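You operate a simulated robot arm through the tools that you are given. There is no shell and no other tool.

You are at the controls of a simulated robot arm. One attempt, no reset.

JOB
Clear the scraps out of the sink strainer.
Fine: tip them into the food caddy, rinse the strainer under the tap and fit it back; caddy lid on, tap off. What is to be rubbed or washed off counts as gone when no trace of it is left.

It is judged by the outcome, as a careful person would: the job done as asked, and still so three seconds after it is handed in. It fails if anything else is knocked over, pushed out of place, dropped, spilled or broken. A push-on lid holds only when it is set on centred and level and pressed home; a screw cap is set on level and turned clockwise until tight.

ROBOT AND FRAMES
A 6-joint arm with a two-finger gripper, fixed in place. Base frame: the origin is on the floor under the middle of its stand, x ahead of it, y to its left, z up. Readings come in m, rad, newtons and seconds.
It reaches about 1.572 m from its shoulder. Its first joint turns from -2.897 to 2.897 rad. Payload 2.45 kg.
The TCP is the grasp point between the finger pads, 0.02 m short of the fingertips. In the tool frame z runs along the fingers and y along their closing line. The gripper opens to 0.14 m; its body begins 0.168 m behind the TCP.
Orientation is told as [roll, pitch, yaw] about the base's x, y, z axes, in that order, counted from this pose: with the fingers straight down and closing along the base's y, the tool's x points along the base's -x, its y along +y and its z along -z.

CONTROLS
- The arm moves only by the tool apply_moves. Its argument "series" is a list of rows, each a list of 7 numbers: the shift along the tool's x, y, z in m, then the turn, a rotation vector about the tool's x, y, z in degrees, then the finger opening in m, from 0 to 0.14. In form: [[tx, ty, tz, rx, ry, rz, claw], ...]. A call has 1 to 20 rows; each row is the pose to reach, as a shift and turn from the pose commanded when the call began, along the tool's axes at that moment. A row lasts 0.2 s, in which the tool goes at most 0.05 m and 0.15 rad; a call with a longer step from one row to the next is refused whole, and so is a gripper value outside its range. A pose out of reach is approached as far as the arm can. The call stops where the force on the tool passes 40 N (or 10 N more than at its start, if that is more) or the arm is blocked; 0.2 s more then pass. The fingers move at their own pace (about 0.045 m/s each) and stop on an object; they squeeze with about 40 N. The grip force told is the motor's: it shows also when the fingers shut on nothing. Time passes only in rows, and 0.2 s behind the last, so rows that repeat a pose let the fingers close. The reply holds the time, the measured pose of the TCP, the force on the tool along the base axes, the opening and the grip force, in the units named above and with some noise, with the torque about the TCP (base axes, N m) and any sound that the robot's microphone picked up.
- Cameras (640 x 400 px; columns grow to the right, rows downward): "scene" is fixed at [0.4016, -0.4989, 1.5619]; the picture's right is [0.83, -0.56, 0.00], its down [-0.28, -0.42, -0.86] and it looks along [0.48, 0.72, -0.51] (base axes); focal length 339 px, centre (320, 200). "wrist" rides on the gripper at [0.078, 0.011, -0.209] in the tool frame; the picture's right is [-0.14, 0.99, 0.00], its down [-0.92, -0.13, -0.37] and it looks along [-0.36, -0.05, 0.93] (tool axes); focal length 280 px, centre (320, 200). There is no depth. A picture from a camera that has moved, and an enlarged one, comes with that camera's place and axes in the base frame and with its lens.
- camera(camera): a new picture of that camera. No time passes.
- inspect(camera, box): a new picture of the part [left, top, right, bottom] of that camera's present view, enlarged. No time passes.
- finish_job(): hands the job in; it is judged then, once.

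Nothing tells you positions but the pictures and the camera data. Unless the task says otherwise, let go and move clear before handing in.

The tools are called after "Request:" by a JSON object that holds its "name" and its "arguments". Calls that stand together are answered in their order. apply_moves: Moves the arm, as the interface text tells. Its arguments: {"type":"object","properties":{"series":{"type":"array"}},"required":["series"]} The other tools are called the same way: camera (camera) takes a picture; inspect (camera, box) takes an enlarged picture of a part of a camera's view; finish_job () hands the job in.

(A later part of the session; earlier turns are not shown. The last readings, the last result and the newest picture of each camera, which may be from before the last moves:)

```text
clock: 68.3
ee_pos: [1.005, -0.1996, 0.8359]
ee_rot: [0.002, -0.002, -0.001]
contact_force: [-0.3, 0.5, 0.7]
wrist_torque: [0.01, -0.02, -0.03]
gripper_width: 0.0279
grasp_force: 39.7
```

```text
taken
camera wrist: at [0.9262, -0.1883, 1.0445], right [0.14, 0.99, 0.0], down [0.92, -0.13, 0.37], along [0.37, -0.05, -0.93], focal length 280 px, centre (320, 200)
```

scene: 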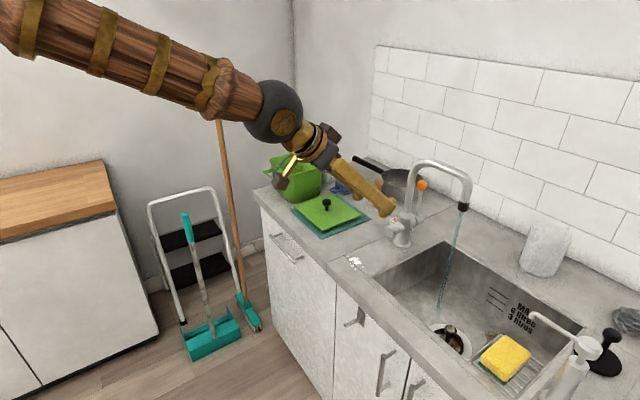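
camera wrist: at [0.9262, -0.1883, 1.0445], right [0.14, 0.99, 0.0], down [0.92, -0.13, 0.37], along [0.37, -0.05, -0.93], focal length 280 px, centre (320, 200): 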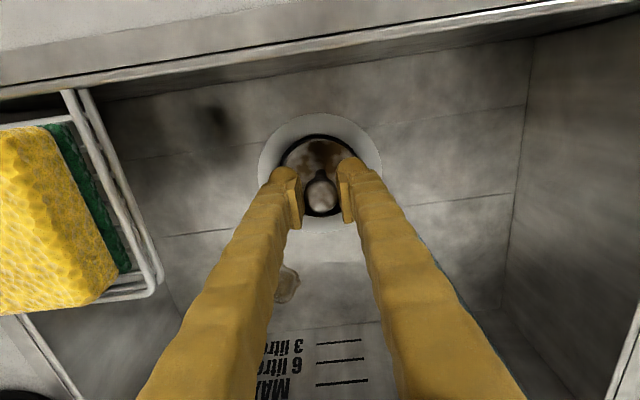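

Gripped again (reference pose TCP (1.005, -0.200, 0.836)). I'll lift it, draw back a little in x and tilt 40° about y so the tool leans away from the spout, checking the cup doesn't pivot in the grip.

Request:
{"name": "apply_moves", "arguments": {"series": [[0, 0, -0.02, 0, 0, 0, 0.01], [0, 0, -0.05, 0, 0, 0, 0.01], [0, 0, -0.09, 0, 0, 0, 0.01], [0.01, 0, -0.13, 0, 0, 0, 0.01], [0.03, 0, -0.16, 0, 0, 0, 0.01], [0.04, 0, -0.17, 0, 0, 0, 0.01], [0.04, 0, -0.17, 0, -7, 0, 0.01], [0.04, 0, -0.17, 0, -14, 0, 0.01], [0.04, 0, -0.17, 0, -21, 0, 0.01], [0.04, 0, -0.17, 0, -28, 0, 0.01], [0.04, 0, -0.17, 0, -35, 0, 0.01], [0.04, 0, -0.17, 0, -40, 0, 0.01]]}}

Request:
{"name": "camera", "arguments": {"camera": "wrist"}}

Request:
{"name": "inspect", "arguments": {"camera": "scene", "box": [380, 150, 540, 350]}}

```text
clock: 70.9
ee_pos: [0.9627, -0.2009, 1.0063]
ee_rot: [0.001, -0.703, -0.003]
contact_force: [0.0, -0.3, -0.3]
wrist_torque: [-0.02, 0.02, 0.01]
gripper_width: 0.0276
grasp_force: 40.4
```

```text
taken
camera wrist: at [0.7692, -0.1885, 1.1148], right [0.11, 0.99, 0.09], down [0.46, -0.13, 0.88], along [0.88, -0.05, -0.47], focal length 280 px, centre (320, 200)
```

wrist: 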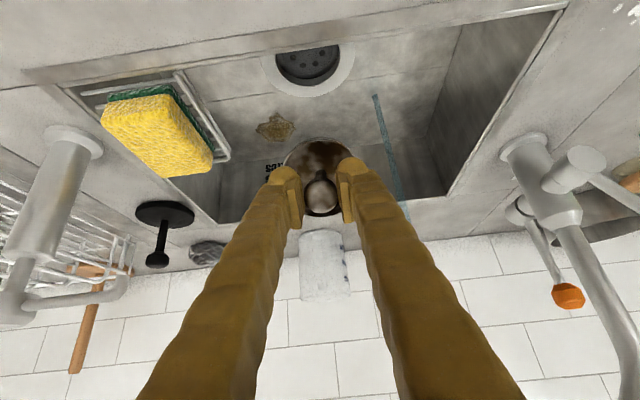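

```text
2.00 times, centred on (460, 250) of scene
camera zoom: at [0.4016, -0.4989, 1.5619], right [0.83, -0.56, 0.0], down [-0.28, -0.42, -0.86], along [0.48, 0.72, -0.51], focal length 679 px, centre (40, 100)
```

zoom: 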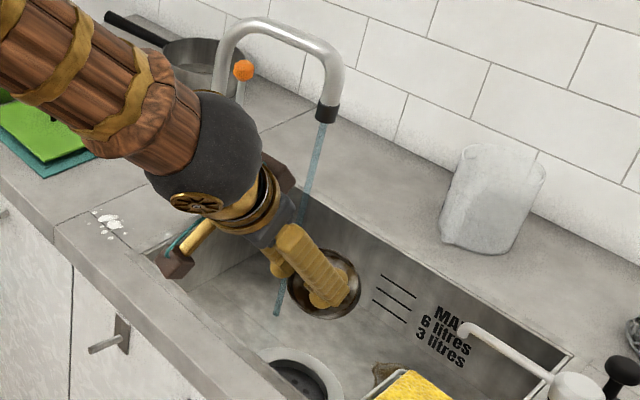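

The cup holds steady in the grip at 40°. Now I'll lower it into the basin and slide it sideways under the stream.

Request:
{"name": "apply_moves", "arguments": {"series": [[-0.01, 0, 0.037, 0, 0, 0, 0.01], [-0.02, 0, 0.075, 0, 0, 0, 0.01], [-0.0292, 0.01, 0.1114, 0, 0, 0, 0.01], [-0.0292, 0.04, 0.1114, 0, 0, 0, 0.01], [-0.0292, 0.07, 0.1114, 0, 0, 0, 0.01], [-0.0292, 0.094, 0.1114, 0, 0, 0, 0.01], [-0.0292, 0.094, 0.1114, 0, 0, 0, 0.01]]}}

Request:
{"name": "camera", "arguments": {"camera": "wrist"}}

Request:
{"name": "inspect", "arguments": {"camera": "scene", "box": [380, 150, 540, 350]}}

Request:
{"name": "inspect", "arguments": {"camera": "wrist", "box": [260, 100, 390, 230]}}

```text
clock: 72.5
ee_pos: [1.0584, -0.1056, 0.9389]
ee_rot: [0.002, -0.7, -0.003]
contact_force: [1.3, 0.9, -0.6]
wrist_torque: [-0.01, 0.02, 0.01]
gripper_width: 0.0278
grasp_force: 40.0
```

```text
taken
camera wrist: at [0.8643, -0.0949, 1.0477], right [0.11, 0.99, 0.09], down [0.47, -0.13, 0.88], along [0.88, -0.05, -0.47], focal length 280 px, centre (320, 200)
```

wrist: 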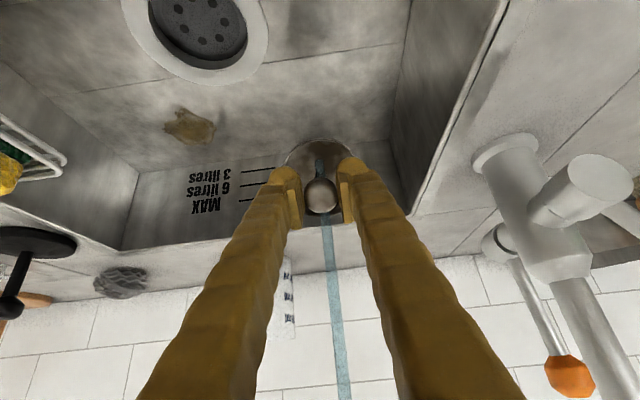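

```text
2.00 times, centred on (460, 250) of scene
camera zoom: at [0.4016, -0.4989, 1.5619], right [0.83, -0.56, 0.0], down [-0.28, -0.42, -0.86], along [0.48, 0.72, -0.51], focal length 679 px, centre (40, 100)
```

zoom: 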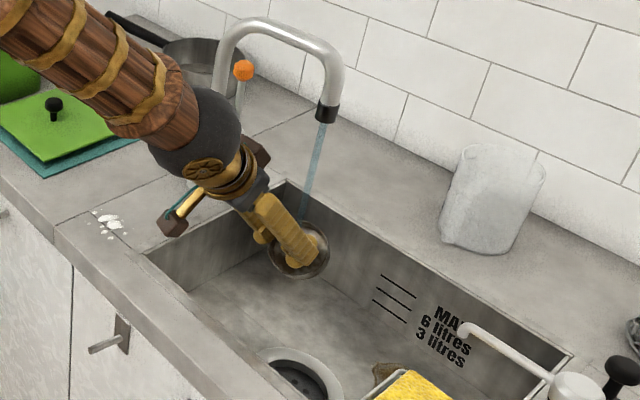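

```text
3.08 times, centred on (325, 165) of wrist
camera zoom: at [0.8643, -0.0949, 1.0477], right [0.11, 0.99, 0.09], down [0.47, -0.13, 0.88], along [0.88, -0.05, -0.47], focal length 863 px, centre (305, 308)
```

zoom: 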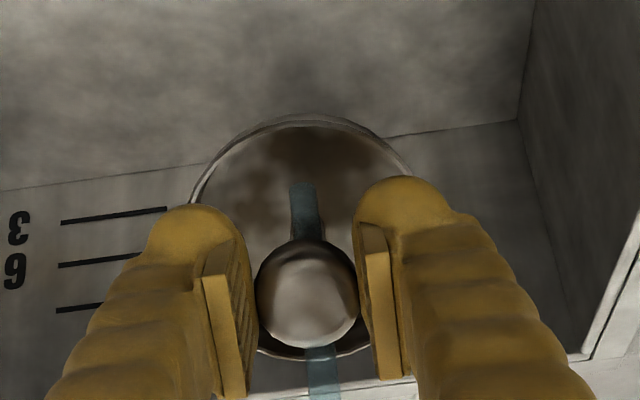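

The stream enters the cup right at the post and the stains already look fainter. I'll hold here for a few seconds.

Request:
{"name": "apply_moves", "arguments": {"series": [[0, 0, 0, 0, 0, 0, 0.01], [0, 0, 0, 0, 0, 0, 0.01], [0, 0, 0, 0, 0, 0, 0.01], [0, 0, 0, 0, 0, 0, 0.01], [0, 0, 0, 0, 0, 0, 0.01], [0, 0, 0, 0, 0, 0, 0.01], [0, 0, 0, 0, 0, 0, 0.01], [0, 0, 0, 0, 0, 0, 0.01], [0, 0, 0, 0, 0, 0, 0.01], [0, 0, 0, 0, 0, 0, 0.01], [0, 0, 0, 0, 0, 0, 0.01], [0, 0, 0, 0, 0, 0, 0.01]]}}

Request:
{"name": "inspect", "arguments": {"camera": "wrist", "box": [260, 100, 390, 230]}}

Request:
{"name": "inspect", "arguments": {"camera": "scene", "box": [400, 220, 500, 320]}}

```text
clock: 75.1
ee_pos: [1.0581, -0.1053, 0.9387]
ee_rot: [0.003, -0.702, -0.002]
contact_force: [-0.3, -0.2, -0.7]
wrist_torque: [-0.02, -0.02, -0.02]
gripper_width: 0.0277
grasp_force: 39.7
```

```text
3.08 times, centred on (325, 165) of wrist
camera zoom: at [0.8643, -0.095, 1.0477], right [0.11, 0.99, 0.09], down [0.47, -0.13, 0.88], along [0.88, -0.05, -0.47], focal length 863 px, centre (305, 308)
```

zoom: 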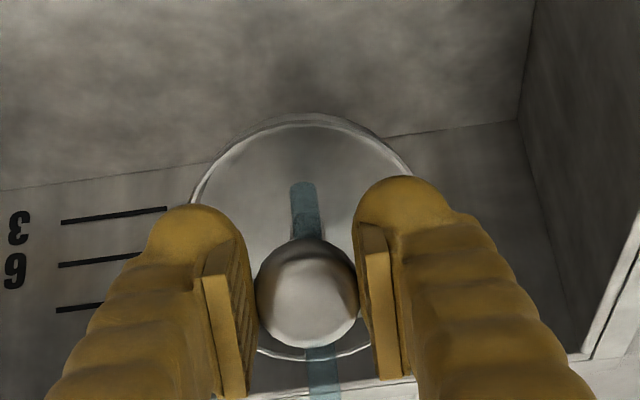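

```text
4.00 times, centred on (450, 270) of scene
camera zoom: at [0.4016, -0.4989, 1.5619], right [0.83, -0.56, 0.0], down [-0.28, -0.42, -0.86], along [0.48, 0.72, -0.51], focal length 1357 px, centre (-200, -80)
```

zoom: 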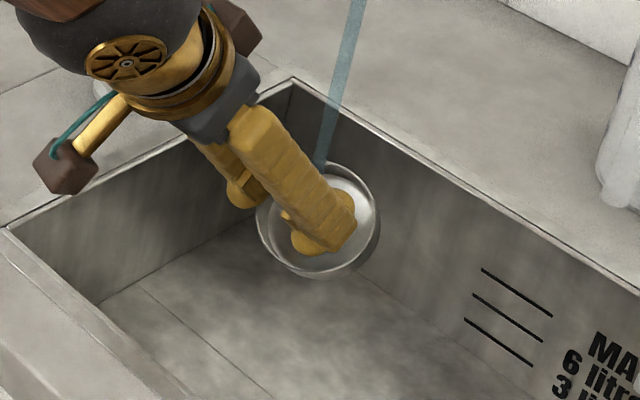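

The strainer has turned bright and clean. I'll rinse a few seconds more, shifting slightly, to be sure no trace remains.

Request:
{"name": "apply_moves", "arguments": {"series": [[0, 0.01, 0, 0, 0, 0, 0.01], [0, 0.02, 0, 0, 0, 0, 0.01], [0, 0.02, 0, 0, 0, 0, 0.01], [0, 0.02, 0, 0, 0, 0, 0.01], [0, 0.01, 0, 0, 0, 0, 0.01], [0, 0, 0, 0, 0, 0, 0.01], [0, -0.01, 0, 0, 0, 0, 0.01], [0, -0.02, 0, 0, 0, 0, 0.01], [0, -0.02, 0, 0, 0, 0, 0.01], [0, -0.02, 0, 0, 0, 0, 0.01], [0, -0.01, 0, 0, 0, 0, 0.01], [0, 0, 0, 0, 0, 0, 0.01], [0, 0, 0, 0, 0, 0, 0.01], [0, 0, 0, 0, 0, 0, 0.01], [0, 0, 0, 0, 0, 0, 0.01], [0, 0, 0, 0, 0, 0, 0.01]]}}

Request:
{"name": "inspect", "arguments": {"camera": "wrist", "box": [260, 100, 390, 230]}}

Request:
{"name": "camera", "arguments": {"camera": "scene"}}

```text
clock: 78.5
ee_pos: [1.0565, -0.1052, 0.9384]
ee_rot: [0.001, -0.701, -0.001]
contact_force: [-0.4, 0.9, -0.2]
wrist_torque: [0.01, 0.02, -0.03]
gripper_width: 0.0278
grasp_force: 39.6
```

```text
3.08 times, centred on (325, 165) of wrist
camera zoom: at [0.8638, -0.0952, 1.0476], right [0.11, 0.99, 0.09], down [0.47, -0.13, 0.88], along [0.88, -0.05, -0.47], focal length 863 px, centre (305, 308)
```

zoom: 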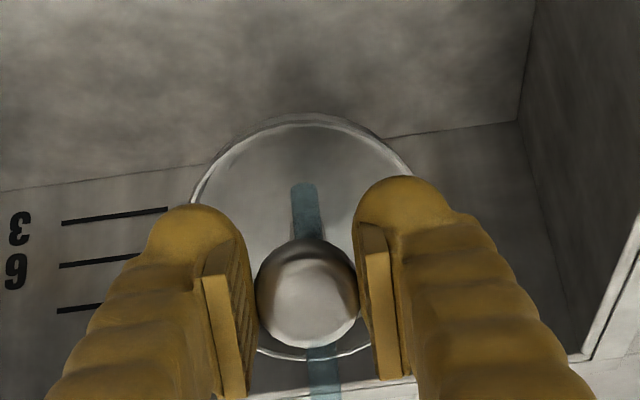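

```text
taken
```

scene: 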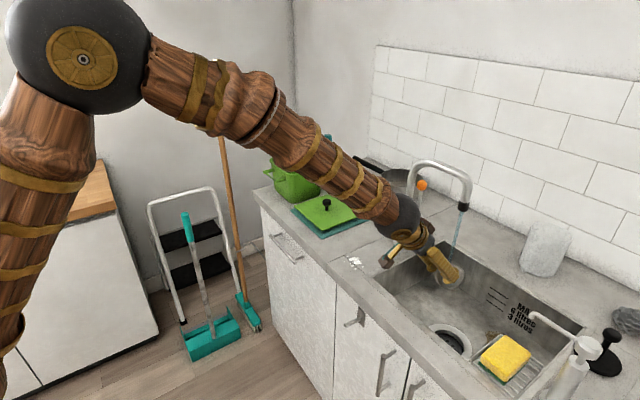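

No trace remains. Now I'll slide it out of the stream and back up the same way.

Request:
{"name": "apply_moves", "arguments": {"series": [[0, -0.03, 0, 0, 0, 0, 0.01], [0, -0.06, 0, 0, 0, 0, 0.01], [0, -0.094, 0, 0, 0, 0, 0.01], [0.01, -0.094, -0.037, 0, 0, 0, 0.01], [0.02, -0.094, -0.075, 0, 0, 0, 0.01], [0.0292, -0.094, -0.1114, 0, 0, 0, 0.01], [0.0292, -0.094, -0.1114, 0, 7, 0, 0.01], [0.0292, -0.094, -0.1114, 0, 14, 0, 0.01], [0.0292, -0.094, -0.1114, 0, 21, 0, 0.01], [0.0292, -0.094, -0.1114, 0, 28, 0, 0.01], [0.0292, -0.094, -0.1114, 0, 35, 0, 0.01], [0.0292, -0.094, -0.1114, 0, 40, 0, 0.01], [0.0292, -0.094, -0.1114, 0, 40, 0, 0.01]]}}

Request:
{"name": "inspect", "arguments": {"camera": "wrist", "box": [240, 80, 400, 230]}}

Request:
{"name": "inspect", "arguments": {"camera": "scene", "box": [400, 180, 540, 370]}}

```text
clock: 81.3
ee_pos: [0.9629, -0.1998, 1.0051]
ee_rot: [0.001, -0.004, -0.002]
contact_force: [0.2, -0.4, -0.7]
wrist_torque: [-0.01, -0.01, -0.03]
gripper_width: 0.0281
grasp_force: 39.4
```

```text
2.67 times, centred on (320, 155) of wrist
camera zoom: at [0.8851, -0.1885, 1.214], right [0.14, 0.99, 0.0], down [0.92, -0.13, 0.37], along [0.37, -0.05, -0.93], focal length 748 px, centre (320, 320)
```

zoom: 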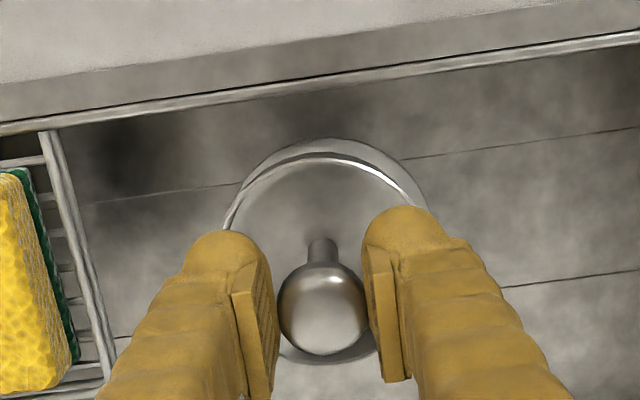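

```text
2.11 times, centred on (470, 275) of scene
camera zoom: at [0.4016, -0.4989, 1.5619], right [0.83, -0.56, 0.0], down [-0.28, -0.42, -0.86], along [0.48, 0.72, -0.51], focal length 714 px, centre (4, 42)
```

zoom: 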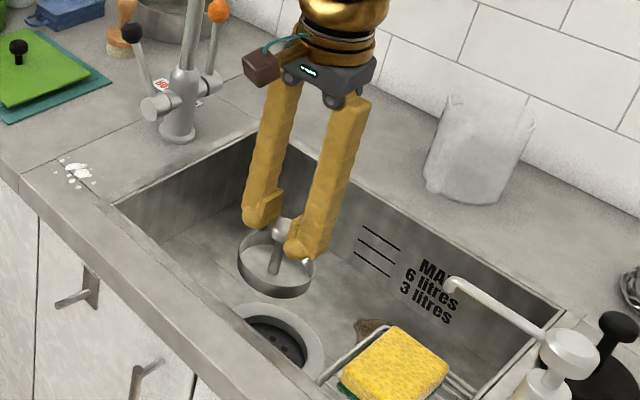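

The strainer is clean and level. I'll move over the drain and lower it in to the reference height.

Request:
{"name": "apply_moves", "arguments": {"series": [[-0.02, 0, 0.01, 0, 0, 0, 0.01], [-0.04, 0, 0.03, 0, 0, 0, 0.01], [-0.041, 0, 0.06, 0, 0, 0, 0.01], [-0.041, 0, 0.09, 0, 0, 0, 0.01], [-0.041, 0, 0.12, 0, 0, 0, 0.01], [-0.041, 0, 0.135, 0, 0, 0, 0.01], [-0.041, 0, 0.145, 0, 0, 0, 0.01], [-0.041, 0, 0.152, 0, 0, 0, 0.01], [-0.041, 0, 0.158, 0, 0, 0, 0.01], [-0.041, 0, 0.163, 0, 0, 0, 0.01], [-0.041, 0, 0.167, 0, 0, 0, 0.01], [-0.041, 0, 0.17, 0, 0, 0, 0.01]]}}

Request:
{"name": "camera", "arguments": {"camera": "wrist"}}

Request:
{"name": "inspect", "arguments": {"camera": "scene", "box": [400, 260, 520, 380]}}

```text
clock: 83.9
ee_pos: [1.0044, -0.1992, 0.8352]
ee_rot: [0.002, -0.005, 0.0]
contact_force: [-1.1, 1.1, 4.9]
wrist_torque: [-0.05, 0.07, -0.05]
gripper_width: 0.0277
grasp_force: 40.1
```

```text
taken
camera wrist: at [0.926, -0.1882, 1.0452], right [0.14, 0.99, 0.0], down [0.92, -0.13, 0.37], along [0.37, -0.05, -0.93], focal length 280 px, centre (320, 200)
```

wrist: 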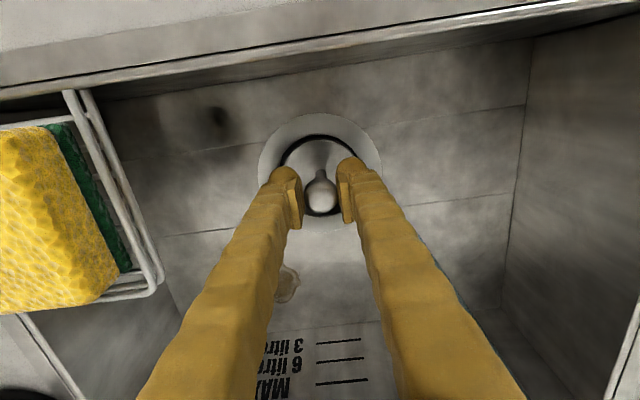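

```text
3.33 times, centred on (460, 320) of scene
camera zoom: at [0.4016, -0.4989, 1.5619], right [0.83, -0.56, 0.0], down [-0.28, -0.42, -0.86], along [0.48, 0.72, -0.51], focal length 1131 px, centre (-147, -200)
```

zoom: 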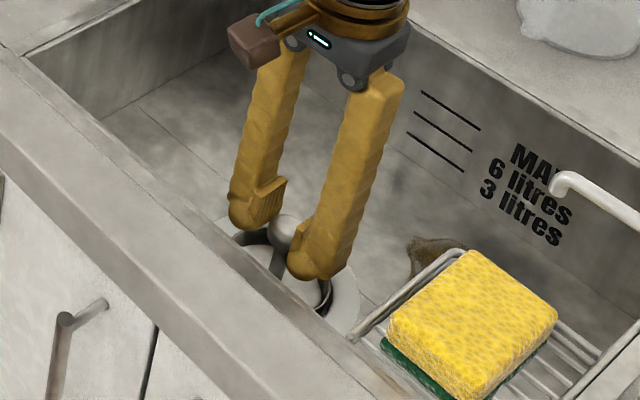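

Light contact at the reference height. I'll press a couple of mm, release and rise to verify.

Request:
{"name": "apply_moves", "arguments": {"series": [[0, 0, 0.002, 0, 0, 0, 0.01], [0, 0, 0.002, 0, 0, 0, 0.01], [0, 0, 0, 0, 0, 0, 0.03], [0, 0, 0, 0, 0, 0, 0.05], [0, 0, 0, 0, 0, 0, 0.08], [0, 0, 0, 0, 0, 0, 0.08], [0, 0, -0.03, 0, 0, 0, 0.08], [0, 0, -0.07, 0, 0, 0, 0.08], [0, 0, -0.11, 0, 0, 0, 0.08]]}}

Request:
{"name": "inspect", "arguments": {"camera": "wrist", "box": [260, 100, 390, 200]}}

Request:
{"name": "inspect", "arguments": {"camera": "scene", "box": [400, 260, 520, 380]}}

```text
clock: 85.9
ee_pos: [1.0042, -0.2009, 0.9453]
ee_rot: [0.002, -0.003, 0.001]
contact_force: [0.0, 0.1, 0.0]
wrist_torque: [0.04, -0.01, -0.01]
gripper_width: 0.0798
grasp_force: 0.1
```

```text
4.00 times, centred on (325, 150) of wrist
camera zoom: at [0.9257, -0.1902, 1.1541], right [0.14, 0.99, 0.0], down [0.92, -0.13, 0.37], along [0.37, -0.05, -0.93], focal length 1122 px, centre (300, 400)
```

zoom: 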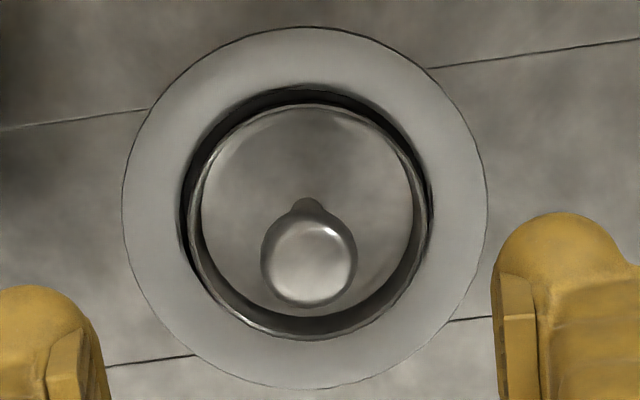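

```text
3.33 times, centred on (460, 320) of scene
camera zoom: at [0.4016, -0.4989, 1.5619], right [0.83, -0.56, 0.0], down [-0.28, -0.42, -0.86], along [0.48, 0.72, -0.51], focal length 1131 px, centre (-147, -200)
```

zoom: 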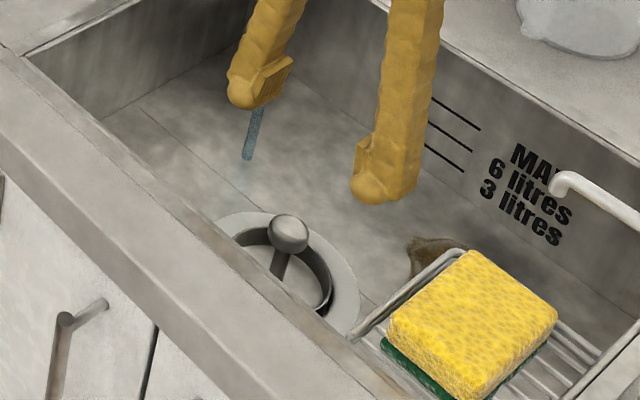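

The strainer is clean and seated in the drain. Next: turn the tap off. I'll rise, close the fingers and go round to the lever's +y side.

Request:
{"name": "apply_moves", "arguments": {"series": [[0, 0, -0.04, 0, 0, 0, 0.06], [0.01, 0, -0.08, 0, 0, 0, 0.04], [0.03, 0, -0.12, 0, 0, 0, 0.02], [0.06, 0, -0.15, 0, 0, 0, 0], [0.09, 0, -0.18, 0, 0, 0, 0], [0.12, 0.01, -0.2, 0, 0, 0, 0], [0.15, 0.03, -0.22, 0, 0, 0, 0], [0.17, 0.06, -0.23, 0, 0, 0, 0], [0.18, 0.1, -0.23, 0, 0, 0, 0], [0.18, 0.145, -0.23, 0, 0, 0, 0], [0.18, 0.19, -0.23, 0, 0, 0, 0], [0.18, 0.235, -0.23, 0, 0, 0, 0], [0.18, 0.28, -0.23, 0, 0, 0, 0], [0.18, 0.325, -0.23, 0, 0, 0, 0], [0.18, 0.37, -0.23, 0, 0, 0, 0], [0.18, 0.4, -0.23, 0, 0, 0, 0]]}}

Request:
{"name": "apply_moves", "arguments": {"series": [[0, 0, 0, 0, -8, 0, 0], [0, 0, 0, 0, -16, 0, 0], [0, 0, 0, 0, -24, 0, 0], [0, 0, 0, 0, -32, 0, 0], [0, 0, 0, 0, -40, 0, 0], [0, 0, 0, 0, -45, 0, 0], [0, 0, 0, 0, -45, 0, 0]]}}

Request:
{"name": "camera", "arguments": {"camera": "wrist"}}

Request:
{"name": "camera", "arguments": {"camera": "scene"}}

```text
clock: 89.3
ee_pos: [0.8239, 0.2002, 1.1749]
ee_rot: [0.002, -0.003, 0.0]
contact_force: [-0.4, -0.1, 0.1]
wrist_torque: [0.0, -0.06, 0.0]
gripper_width: 0.0
grasp_force: 29.4
```

```text
clock: 90.9
ee_pos: [0.8233, 0.1998, 1.1751]
ee_rot: [0.002, -0.79, 0.0]
contact_force: [0.0, -0.3, -0.6]
wrist_torque: [-0.03, 0.03, 0.02]
gripper_width: 0.0
grasp_force: 29.0
```

```text
taken
camera wrist: at [0.6207, 0.2107, 1.2674], right [0.1, 0.99, 0.1], down [0.39, -0.13, 0.91], along [0.92, -0.05, -0.39], focal length 280 px, centre (320, 200)
```

wrist: 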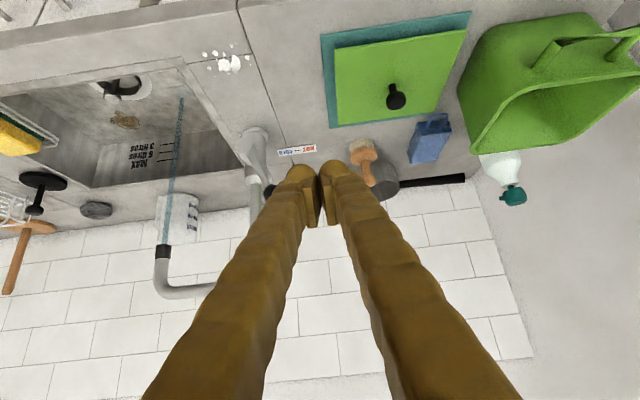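

```text
taken
```

scene: 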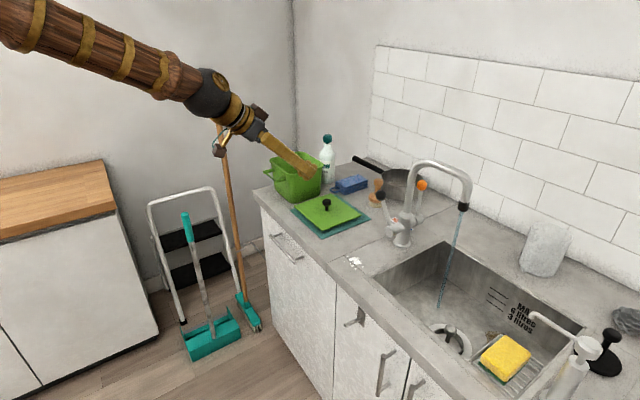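

The black knob is now leaning to (1.024, 0.112, 1.07). I'll move in on its +y side, then push it back -y step by step.

Request:
{"name": "apply_moves", "arguments": {"series": [[-0.012, -0.003, 0.04, 0, 0, 0, 0], [-0.023, -0.003, 0.08, 0, 0, 0, 0], [-0.034, -0.003, 0.12, 0, 0, 0, 0], [-0.045, -0.003, 0.16, 0, 0, 0, 0], [-0.054, -0.003, 0.195, 0, 0, 0, 0], [-0.0571, -0.003, 0.2067, 0, 0, 0, 0], [-0.0571, -0.02, 0.2067, 0, 0, 0, 0], [-0.0571, -0.035, 0.2067, 0, 0, 0, 0], [-0.0571, -0.045, 0.2067, 0, 0, 0, 0]]}}

Request:
{"name": "camera", "arguments": {"camera": "wrist"}}

Request:
{"name": "inspect", "arguments": {"camera": "scene", "box": [340, 140, 500, 320]}}

```text
clock: 92.9
ee_pos: [1.0106, 0.1536, 1.0695]
ee_rot: [0.002, -0.79, -0.001]
contact_force: [0.1, 1.6, 0.2]
wrist_torque: [-0.05, -0.05, -0.01]
gripper_width: 0.0001
grasp_force: 29.7
```

```text
taken
camera wrist: at [0.8078, 0.1651, 1.1624], right [0.1, 0.99, 0.1], down [0.39, -0.13, 0.91], along [0.92, -0.05, -0.4], focal length 280 px, centre (320, 200)
```

wrist: 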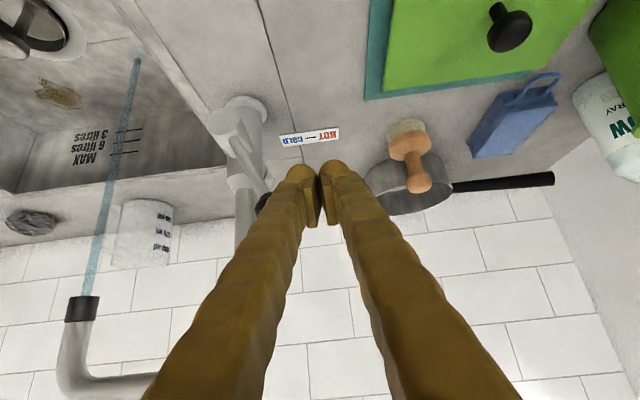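

```text
2.22 times, centred on (420, 230) of scene
camera zoom: at [0.4016, -0.4989, 1.5619], right [0.83, -0.56, 0.0], down [-0.28, -0.42, -0.86], along [0.48, 0.72, -0.51], focal length 754 px, centre (98, 133)
```

zoom: 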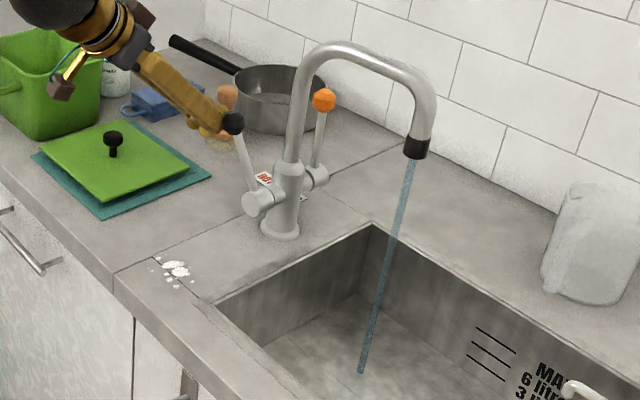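

Just about touching the lever. I'll push -y in small steps, watching the stream.

Request:
{"name": "apply_moves", "arguments": {"series": [[0, -0.006, 0, 0, 0, 0, 0], [0, -0.012, 0, 0, 0, 0, 0], [0, -0.018, 0, 0, 0, 0, 0], [0, -0.024, 0, 0, 0, 0, 0]]}}

Request:
{"name": "inspect", "arguments": {"camera": "scene", "box": [340, 140, 500, 320]}}

Request:
{"name": "camera", "arguments": {"camera": "wrist"}}

```text
clock: 93.9
ee_pos: [1.0086, 0.1306, 1.0702]
ee_rot: [0.0, -0.79, 0.001]
contact_force: [-0.3, 0.5, -0.2]
wrist_torque: [-0.01, -0.04, 0.01]
gripper_width: 0.0
grasp_force: 29.6
```

```text
2.22 times, centred on (420, 230) of scene
camera zoom: at [0.4016, -0.4989, 1.5619], right [0.83, -0.56, 0.0], down [-0.28, -0.42, -0.86], along [0.48, 0.72, -0.51], focal length 754 px, centre (98, 133)
```

zoom: 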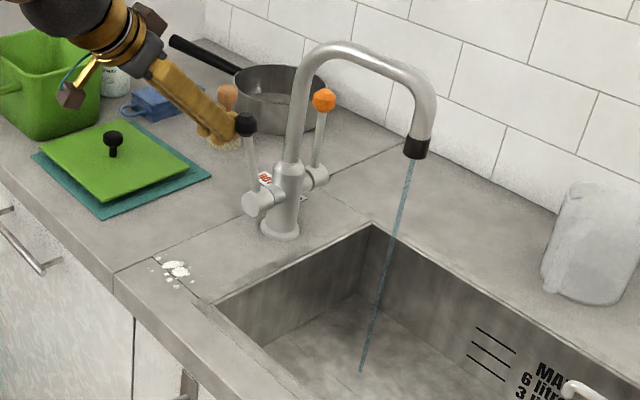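

```text
taken
camera wrist: at [0.8073, 0.1417, 1.1622], right [0.1, 0.99, 0.1], down [0.39, -0.13, 0.91], along [0.92, -0.05, -0.4], focal length 280 px, centre (320, 200)
```

wrist: 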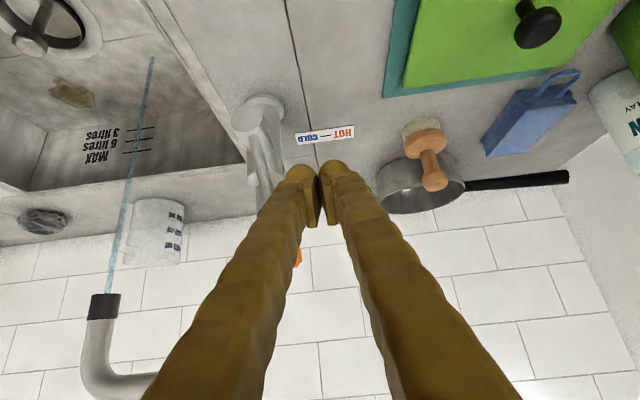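

The flow is thinning as the lever comes up. Continuing in small steps.

Request:
{"name": "apply_moves", "arguments": {"series": [[0, -0.005, 0, 0, 0, 0, 0], [0, -0.01, 0, 0, 0, 0, 0], [0, -0.015, 0, 0, 0, 0, 0]]}}

Request:
{"name": "inspect", "arguments": {"camera": "scene", "box": [340, 140, 500, 320]}}

```text
clock: 94.7
ee_pos: [1.0101, 0.1167, 1.07]
ee_rot: [0.002, -0.789, -0.003]
contact_force: [-1.0, 5.9, 1.2]
wrist_torque: [-0.05, -0.02, 0.02]
gripper_width: 0.0
grasp_force: 30.1
```

```text
2.22 times, centred on (420, 230) of scene
camera zoom: at [0.4016, -0.4989, 1.5619], right [0.83, -0.56, 0.0], down [-0.28, -0.42, -0.86], along [0.48, 0.72, -0.51], focal length 754 px, centre (98, 133)
```

zoom: 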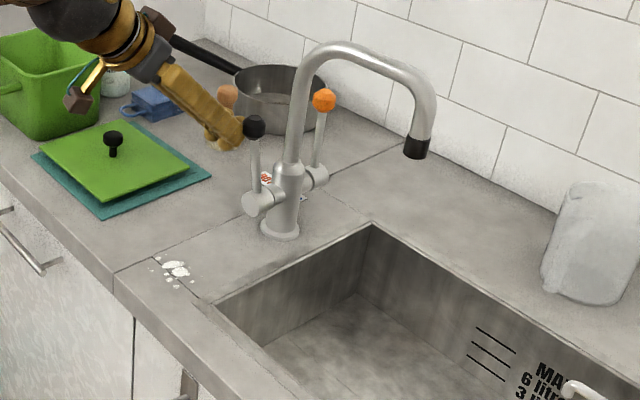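

The stream has stopped and a 6 N reaction suggests the end stop. One more small press to make sure it is fully closed.

Request:
{"name": "apply_moves", "arguments": {"series": [[0, -0.003, 0, 0, 0, 0, 0], [0, -0.005, 0, 0, 0, 0, 0]]}}

Request:
{"name": "inspect", "arguments": {"camera": "scene", "box": [340, 140, 500, 320]}}

```text
clock: 95.4
ee_pos: [1.0106, 0.1156, 1.0701]
ee_rot: [0.002, -0.791, 0.001]
contact_force: [-0.9, 19.4, -4.1]
wrist_torque: [-0.02, 0.07, 0.23]
gripper_width: 0.0
grasp_force: 29.6
stopped in row 2: the force on the tool passed its limit at 42 N (the readings are from after the stop); the commanded pose is now the measured one
```

```text
2.22 times, centred on (420, 230) of scene
camera zoom: at [0.4016, -0.4989, 1.5619], right [0.83, -0.56, 0.0], down [-0.28, -0.42, -0.86], along [0.48, 0.72, -0.51], focal length 754 px, centre (98, 133)
```

zoom: 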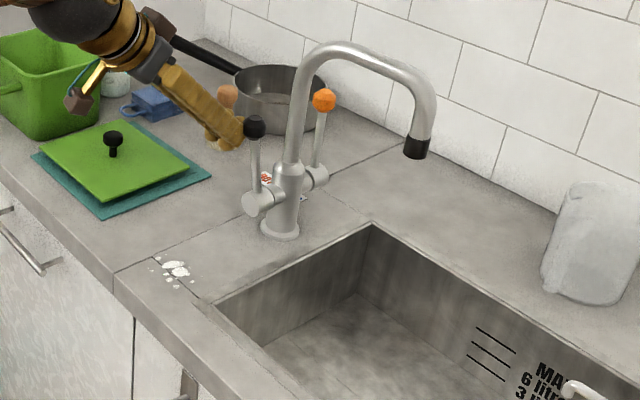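

The tap is off against its stop. I'll back away (+y, then out), bring the tool vertical and go to the lid.

Request:
{"name": "apply_moves", "arguments": {"series": [[0, 0.02, 0, 0, 0, 0, 0], [0, 0.04, 0, 0, 0, 0, 0], [0.012, 0.04, -0.04, 0, 0, 0, 0], [0.023, 0.04, -0.08, 0, 0, 0, 0], [0.034, 0.04, -0.12, 0, 0, 0, 0], [0.045, 0.05, -0.16, 0, 0, 0, 0], [0.045, 0.06, -0.19, 0, 0, 0, 0.02], [0.045, 0.09, -0.2, 0, 8, 0, 0.04], [0.045, 0.12, -0.2, 0, 16, 0, 0.06], [0.045, 0.15, -0.2, 0, 24, 0, 0.08], [0.045, 0.18, -0.2, 0, 32, 0, 0.08], [0.045, 0.2, -0.2, 0, 40, 0, 0.08], [0.045, 0.213, -0.2, 0, 45, 0, 0.08], [0.045, 0.213, -0.2, 0, 45, 0, 0.08]]}}

Request:
{"name": "camera", "arguments": {"camera": "wrist"}}

Request:
{"name": "camera", "arguments": {"camera": "scene"}}

```text
clock: 98.4
ee_pos: [0.8378, 0.3256, 1.1797]
ee_rot: [0.0, -0.005, 0.002]
contact_force: [0.0, -0.1, 0.6]
wrist_torque: [-0.01, 0.0, -0.02]
gripper_width: 0.0798
grasp_force: 0.0
```

```text
taken
camera wrist: at [0.7579, 0.3375, 1.3894], right [0.14, 0.99, 0.0], down [0.92, -0.13, 0.37], along [0.37, -0.05, -0.93], focal length 280 px, centre (320, 200)
```

wrist: 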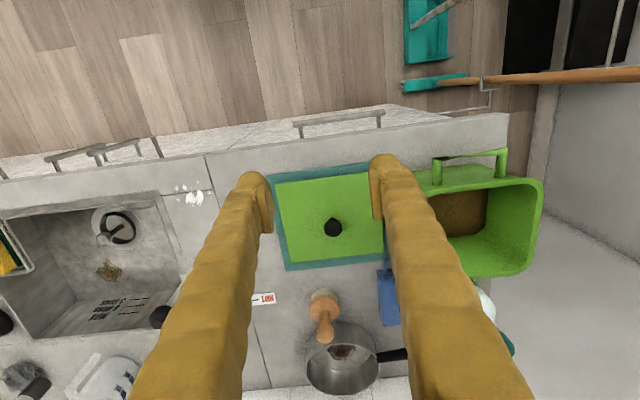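

```text
taken
```

scene: 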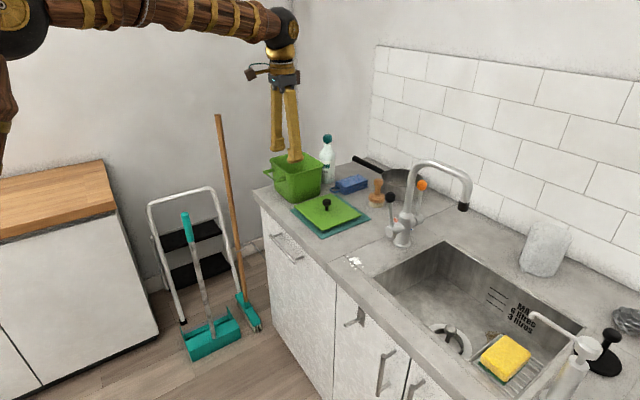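

Tap off, sink in order. Moving above the lid's knob and descending to it.

Request:
{"name": "apply_moves", "arguments": {"series": [[-0.04, 0.001, 0.01, 0, 0, 0, 0.08], [-0.08, 0.002, 0.02, 0, 0, 0, 0.08], [-0.12, 0.003, 0.03, 0, 0, 0, 0.08], [-0.1485, 0.0035, 0.06, 0, 0, 0, 0.08], [-0.1485, 0.0035, 0.1, 0, 0, 0, 0.08], [-0.1485, 0.0035, 0.14, 0, 0, 0, 0.08], [-0.1485, 0.0035, 0.18, 0, 0, 0, 0.08], [-0.1485, 0.0035, 0.21, 0, 0, 0, 0.08], [-0.1485, 0.0035, 0.23, 0, 0, 0, 0.08], [-0.1485, 0.0035, 0.23, 0, 0, 0, 0.08]]}}

Request:
{"name": "camera", "arguments": {"camera": "wrist"}}

Request:
{"name": "inspect", "arguments": {"camera": "scene", "box": [280, 140, 380, 240]}}

```text
clock: 100.6
ee_pos: [0.9879, 0.3316, 0.9484]
ee_rot: [0.001, -0.005, 0.002]
contact_force: [-0.3, 0.0, -0.6]
wrist_torque: [0.0, 0.01, 0.0]
gripper_width: 0.0798
grasp_force: 0.0
```

```text
taken
camera wrist: at [0.9084, 0.3421, 1.1582], right [0.14, 0.99, 0.0], down [0.92, -0.13, 0.37], along [0.37, -0.05, -0.93], focal length 280 px, centre (320, 200)
```

wrist: 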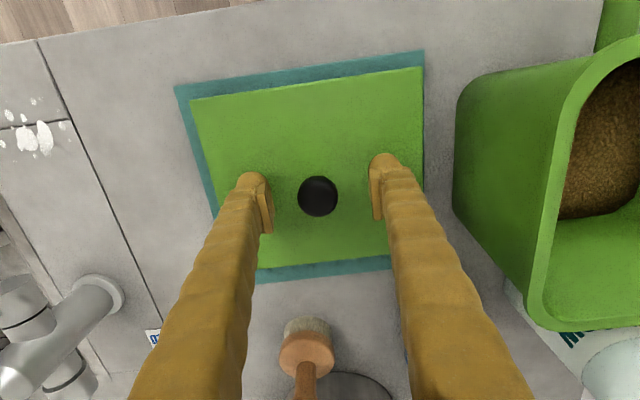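

```text
4.00 times, centred on (330, 190) of scene
camera zoom: at [0.4016, -0.4989, 1.5619], right [0.83, -0.56, 0.0], down [-0.28, -0.42, -0.86], along [0.48, 0.72, -0.51], focal length 1357 px, centre (280, 240)
```

zoom: 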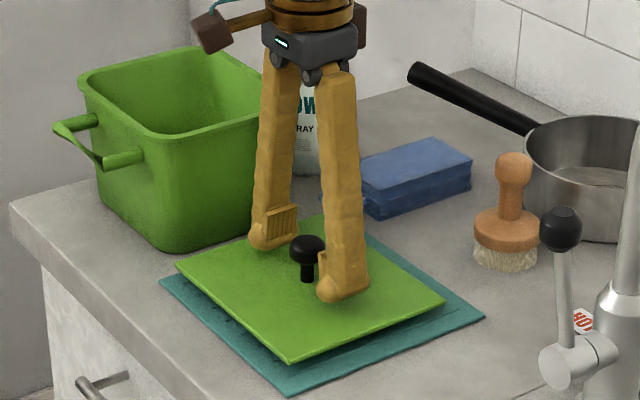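

Request:
{"name": "apply_moves", "arguments": {"series": [[0.001, -0.002, 0, 0, 0, 0, 0.07], [0.001, -0.002, 0, 0, 0, 0, 0.05], [0.001, -0.002, 0, 0, 0, 0, 0.03], [0.001, -0.002, 0, 0, 0, 0, 0.01], [0.001, -0.002, 0, 0, 0, 0, 0.01], [0.001, -0.002, 0, 0, 0, 0, 0.01]]}}

Request:
{"name": "apply_moves", "arguments": {"series": [[0, 0, -0.01, 0, 0, 0, 0.01], [0, 0, -0.03, 0, 0, 0, 0.01], [0, 0, -0.06, 0, 0, 0, 0.01], [0, 0, -0.1, 0, 0, 0, 0.01], [0, 0, -0.14, 0, 0, 0, 0.01], [0, 0, -0.17, 0, 0, 0, 0.01]]}}

Request:
{"name": "camera", "arguments": {"camera": "wrist"}}

Request:
{"name": "inspect", "arguments": {"camera": "scene", "box": [260, 80, 400, 240]}}

```text
clock: 102.0
ee_pos: [0.9846, 0.3302, 0.949]
ee_rot: [0.001, -0.005, 0.004]
contact_force: [-0.2, 0.3, -0.5]
wrist_torque: [-0.02, 0.0, 0.0]
gripper_width: 0.0276
grasp_force: 40.0
```

```text
clock: 103.4
ee_pos: [0.9834, 0.3289, 1.1203]
ee_rot: [0.001, -0.005, 0.003]
contact_force: [0.0, 0.1, -1.6]
wrist_torque: [-0.01, 0.03, -0.02]
gripper_width: 0.0276
grasp_force: 40.0
```

```text
taken
camera wrist: at [0.9052, 0.3399, 1.3296], right [0.14, 0.99, 0.0], down [0.92, -0.13, 0.37], along [0.37, -0.05, -0.93], focal length 280 px, centre (320, 200)
```

wrist: 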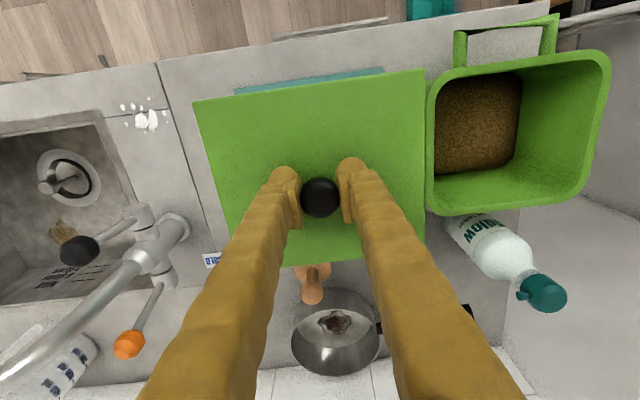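

```text
2.50 times, centred on (330, 160) of scene
camera zoom: at [0.4016, -0.4989, 1.5619], right [0.83, -0.56, 0.0], down [-0.28, -0.42, -0.86], along [0.48, 0.72, -0.51], focal length 848 px, centre (295, 300)
```

zoom: 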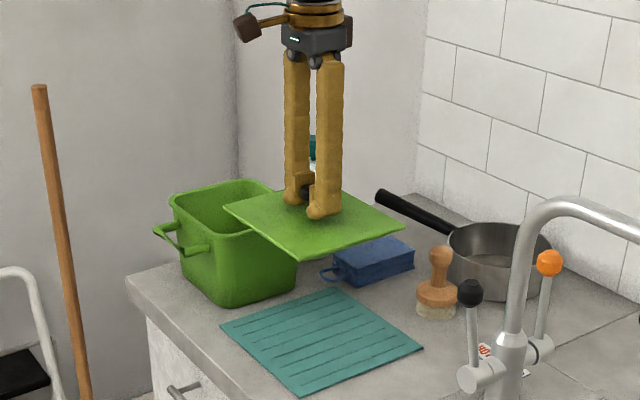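

The lid is in hand and the mat undisturbed. I'll carry it over to the caddy, stopping above for an alignment check.

Request:
{"name": "apply_moves", "arguments": {"series": [[0, 0.03, 0, 0, 0, 0, 0.01], [0, 0.07, 0, 0, 0, 0, 0.01], [0, 0.11, 0, 0, 0, 0, 0.01], [0, 0.15, 0, 0, 0, 0, 0.01], [-0.001, 0.185, 0, 0, 0, 0, 0.01], [-0.0016, 0.2065, 0, 0, 0, 0, 0.01], [-0.0016, 0.2065, 0.01, 0, 0, 0, 0.01], [-0.0016, 0.2065, 0.02, 0, 0, 0, 0.01], [-0.0016, 0.2065, 0.02, 0, 0, 0, 0.01]]}}

Request:
{"name": "camera", "arguments": {"camera": "wrist"}}

Request:
{"name": "inspect", "arguments": {"camera": "scene", "box": [250, 100, 370, 220]}}

```text
clock: 105.4
ee_pos: [0.9847, 0.536, 1.1003]
ee_rot: [0.003, -0.005, 0.001]
contact_force: [0.7, 1.1, -0.5]
wrist_torque: [0.0, -0.02, 0.06]
gripper_width: 0.0275
grasp_force: 39.8
```

```text
taken
camera wrist: at [0.9064, 0.5452, 1.3097], right [0.14, 0.99, 0.0], down [0.92, -0.13, 0.37], along [0.37, -0.05, -0.93], focal length 280 px, centre (320, 200)
```

wrist: 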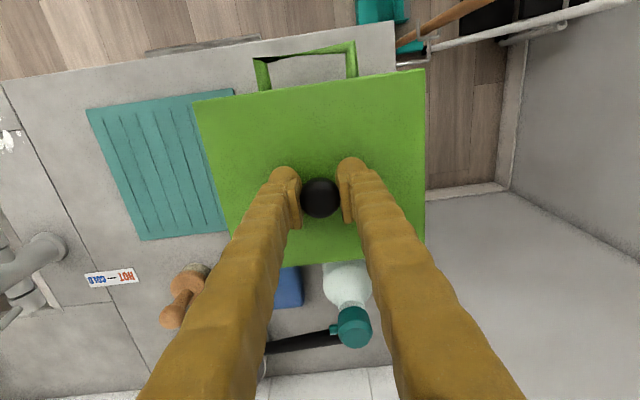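

```text
3.33 times, centred on (310, 160) of scene
camera zoom: at [0.4016, -0.4989, 1.5619], right [0.83, -0.56, 0.0], down [-0.28, -0.42, -0.86], along [0.48, 0.72, -0.51], focal length 1131 px, centre (353, 333)
```

zoom: 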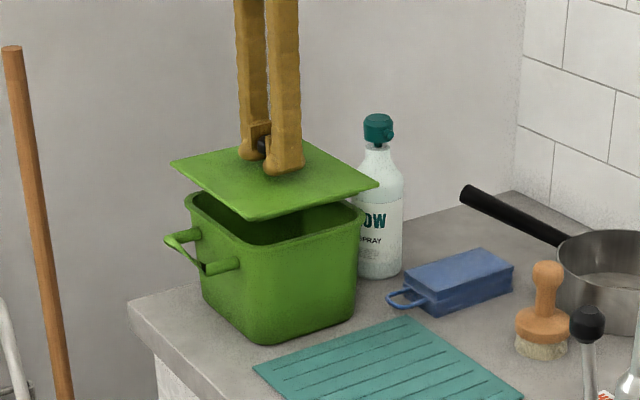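

Request:
{"name": "inspect", "arguments": {"camera": "scene", "box": [250, 100, 370, 200]}}

```text
4.00 times, centred on (310, 150) of scene
camera zoom: at [0.4016, -0.4989, 1.5619], right [0.83, -0.56, 0.0], down [-0.28, -0.42, -0.86], along [0.48, 0.72, -0.51], focal length 1357 px, centre (360, 400)
```

zoom: 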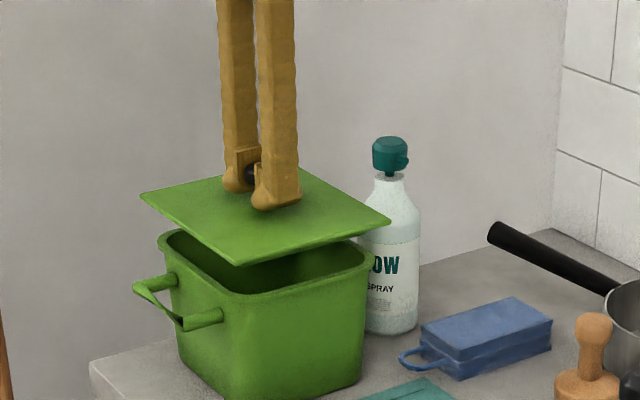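

Alignment matches the original lift-off view within ~1–2 mm. Lowering slowly onto the rim.

Request:
{"name": "apply_moves", "arguments": {"series": [[0, 0, 0.01, 0, 0, 0, 0.01], [0, 0, 0.018, 0, 0, 0, 0.01], [0, 0, 0.024, 0, 0, 0, 0.01], [0, 0, 0.028, 0, 0, 0, 0.01], [0, 0, 0.032, 0, 0, 0, 0.01], [0, 0, 0.035, 0, 0, 0, 0.01]]}}

Request:
{"name": "inspect", "arguments": {"camera": "scene", "box": [250, 100, 370, 200]}}

Request:
{"name": "camera", "arguments": {"camera": "wrist"}}

```text
clock: 106.8
ee_pos: [0.9858, 0.5344, 1.0659]
ee_rot: [0.002, -0.005, 0.001]
contact_force: [0.3, 0.3, -0.4]
wrist_torque: [0.01, 0.03, -0.01]
gripper_width: 0.0276
grasp_force: 40.0
```

```text
4.00 times, centred on (310, 150) of scene
camera zoom: at [0.4016, -0.4989, 1.5619], right [0.83, -0.56, 0.0], down [-0.28, -0.42, -0.86], along [0.48, 0.72, -0.51], focal length 1357 px, centre (360, 400)
```

zoom: 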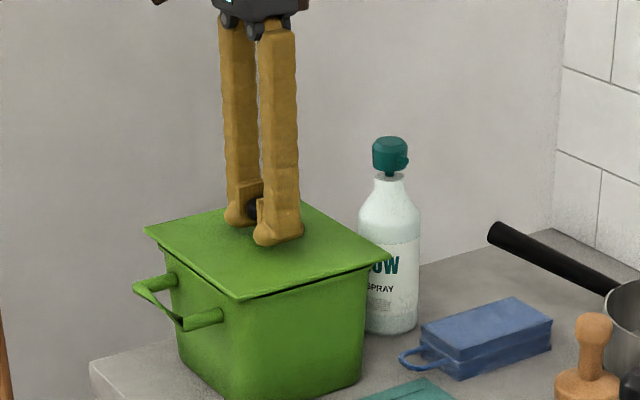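

```text
taken
camera wrist: at [0.9072, 0.5457, 1.2747], right [0.14, 0.99, 0.0], down [0.92, -0.13, 0.37], along [0.37, -0.05, -0.93], focal length 280 px, centre (320, 200)
```

wrist: 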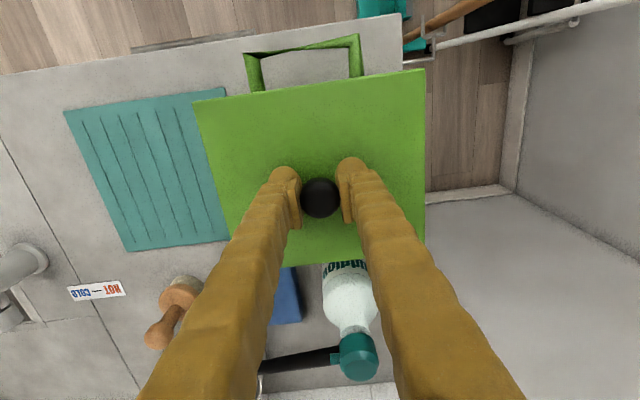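

The lid is just above its seat, aligned. Now pressing it home gently.

Request:
{"name": "apply_moves", "arguments": {"series": [[0, 0, 0.002, 0, 0, 0, 0.01], [0, 0, 0.004, 0, 0, 0, 0.01], [0, 0, 0.006, 0, 0, 0, 0.01], [0, 0, 0.007, 0, 0, 0, 0.01], [0, 0, 0.008, 0, 0, 0, 0.01]]}}

Request:
{"name": "inspect", "arguments": {"camera": "scene", "box": [250, 100, 370, 200]}}

```text
clock: 108.0
ee_pos: [0.9854, 0.5343, 1.062]
ee_rot: [0.003, -0.009, 0.002]
contact_force: [-0.6, 0.8, 3.7]
wrist_torque: [-0.19, -0.01, -0.03]
gripper_width: 0.0276
grasp_force: 39.7
stopped in row 5: the force on the tool passed its limit at 40 N (the readings are from after the stop); the commanded pose is now the measured one
```

```text
4.00 times, centred on (310, 150) of scene
camera zoom: at [0.4016, -0.4989, 1.5619], right [0.83, -0.56, 0.0], down [-0.28, -0.42, -0.86], along [0.48, 0.72, -0.51], focal length 1357 px, centre (360, 400)
```

zoom: 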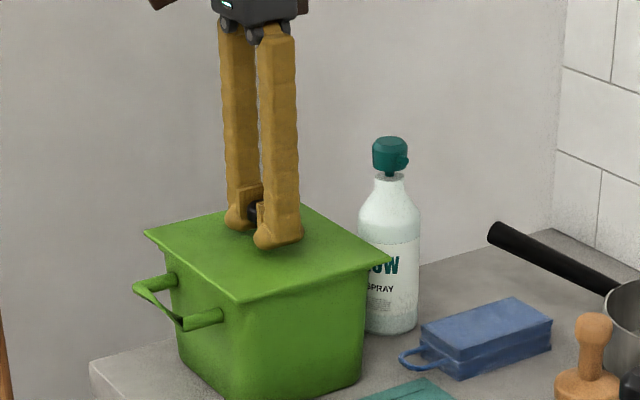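

The lid is pressed home (40 N, same height as originally). Releasing and rising straight up.

Request:
{"name": "apply_moves", "arguments": {"series": [[0, 0, 0, 0, 0, 0, 0.03], [0, 0, 0, 0, 0, 0, 0.05], [0, 0, 0, 0, 0, 0, 0.08], [0, 0, 0, 0, 0, 0, 0.08], [0, 0, -0.02, 0, 0, 0, 0.08], [0, 0, -0.05, 0, 0, 0, 0.08], [0, 0, -0.09, 0, 0, 0, 0.08], [0.01, 0, -0.13, 0, 0, 0, 0.08], [0.03, 0, -0.16, 0, 0, 0, 0.08]]}}

Request:
{"name": "camera", "arguments": {"camera": "wrist"}}

Request:
{"name": "inspect", "arguments": {"camera": "scene", "box": [250, 100, 370, 200]}}

Request:
{"name": "camera", "arguments": {"camera": "scene"}}

```text
clock: 110.0
ee_pos: [0.9522, 0.536, 1.2184]
ee_rot: [0.001, -0.009, 0.002]
contact_force: [-0.2, -1.4, -0.1]
wrist_torque: [-0.01, 0.02, -0.01]
gripper_width: 0.0798
grasp_force: 0.0
```

```text
taken
camera wrist: at [0.8742, 0.5457, 1.4277], right [0.14, 0.99, 0.0], down [0.92, -0.13, 0.38], along [0.37, -0.05, -0.93], focal length 280 px, centre (320, 200)
```

wrist: 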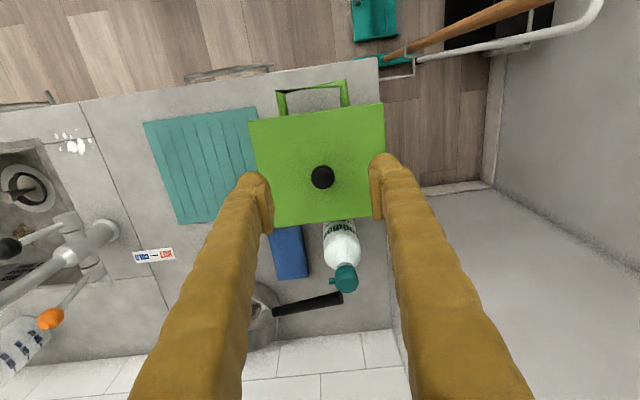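

```text
4.00 times, centred on (310, 150) of scene
camera zoom: at [0.4016, -0.4989, 1.5619], right [0.83, -0.56, 0.0], down [-0.28, -0.42, -0.86], along [0.48, 0.72, -0.51], focal length 1357 px, centre (360, 400)
```

zoom: 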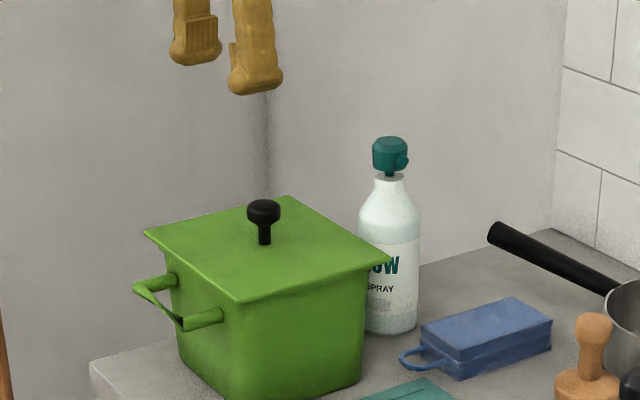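

```text
taken
```

scene: 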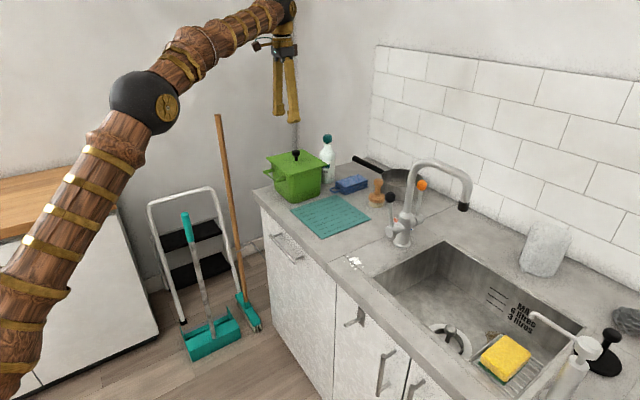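

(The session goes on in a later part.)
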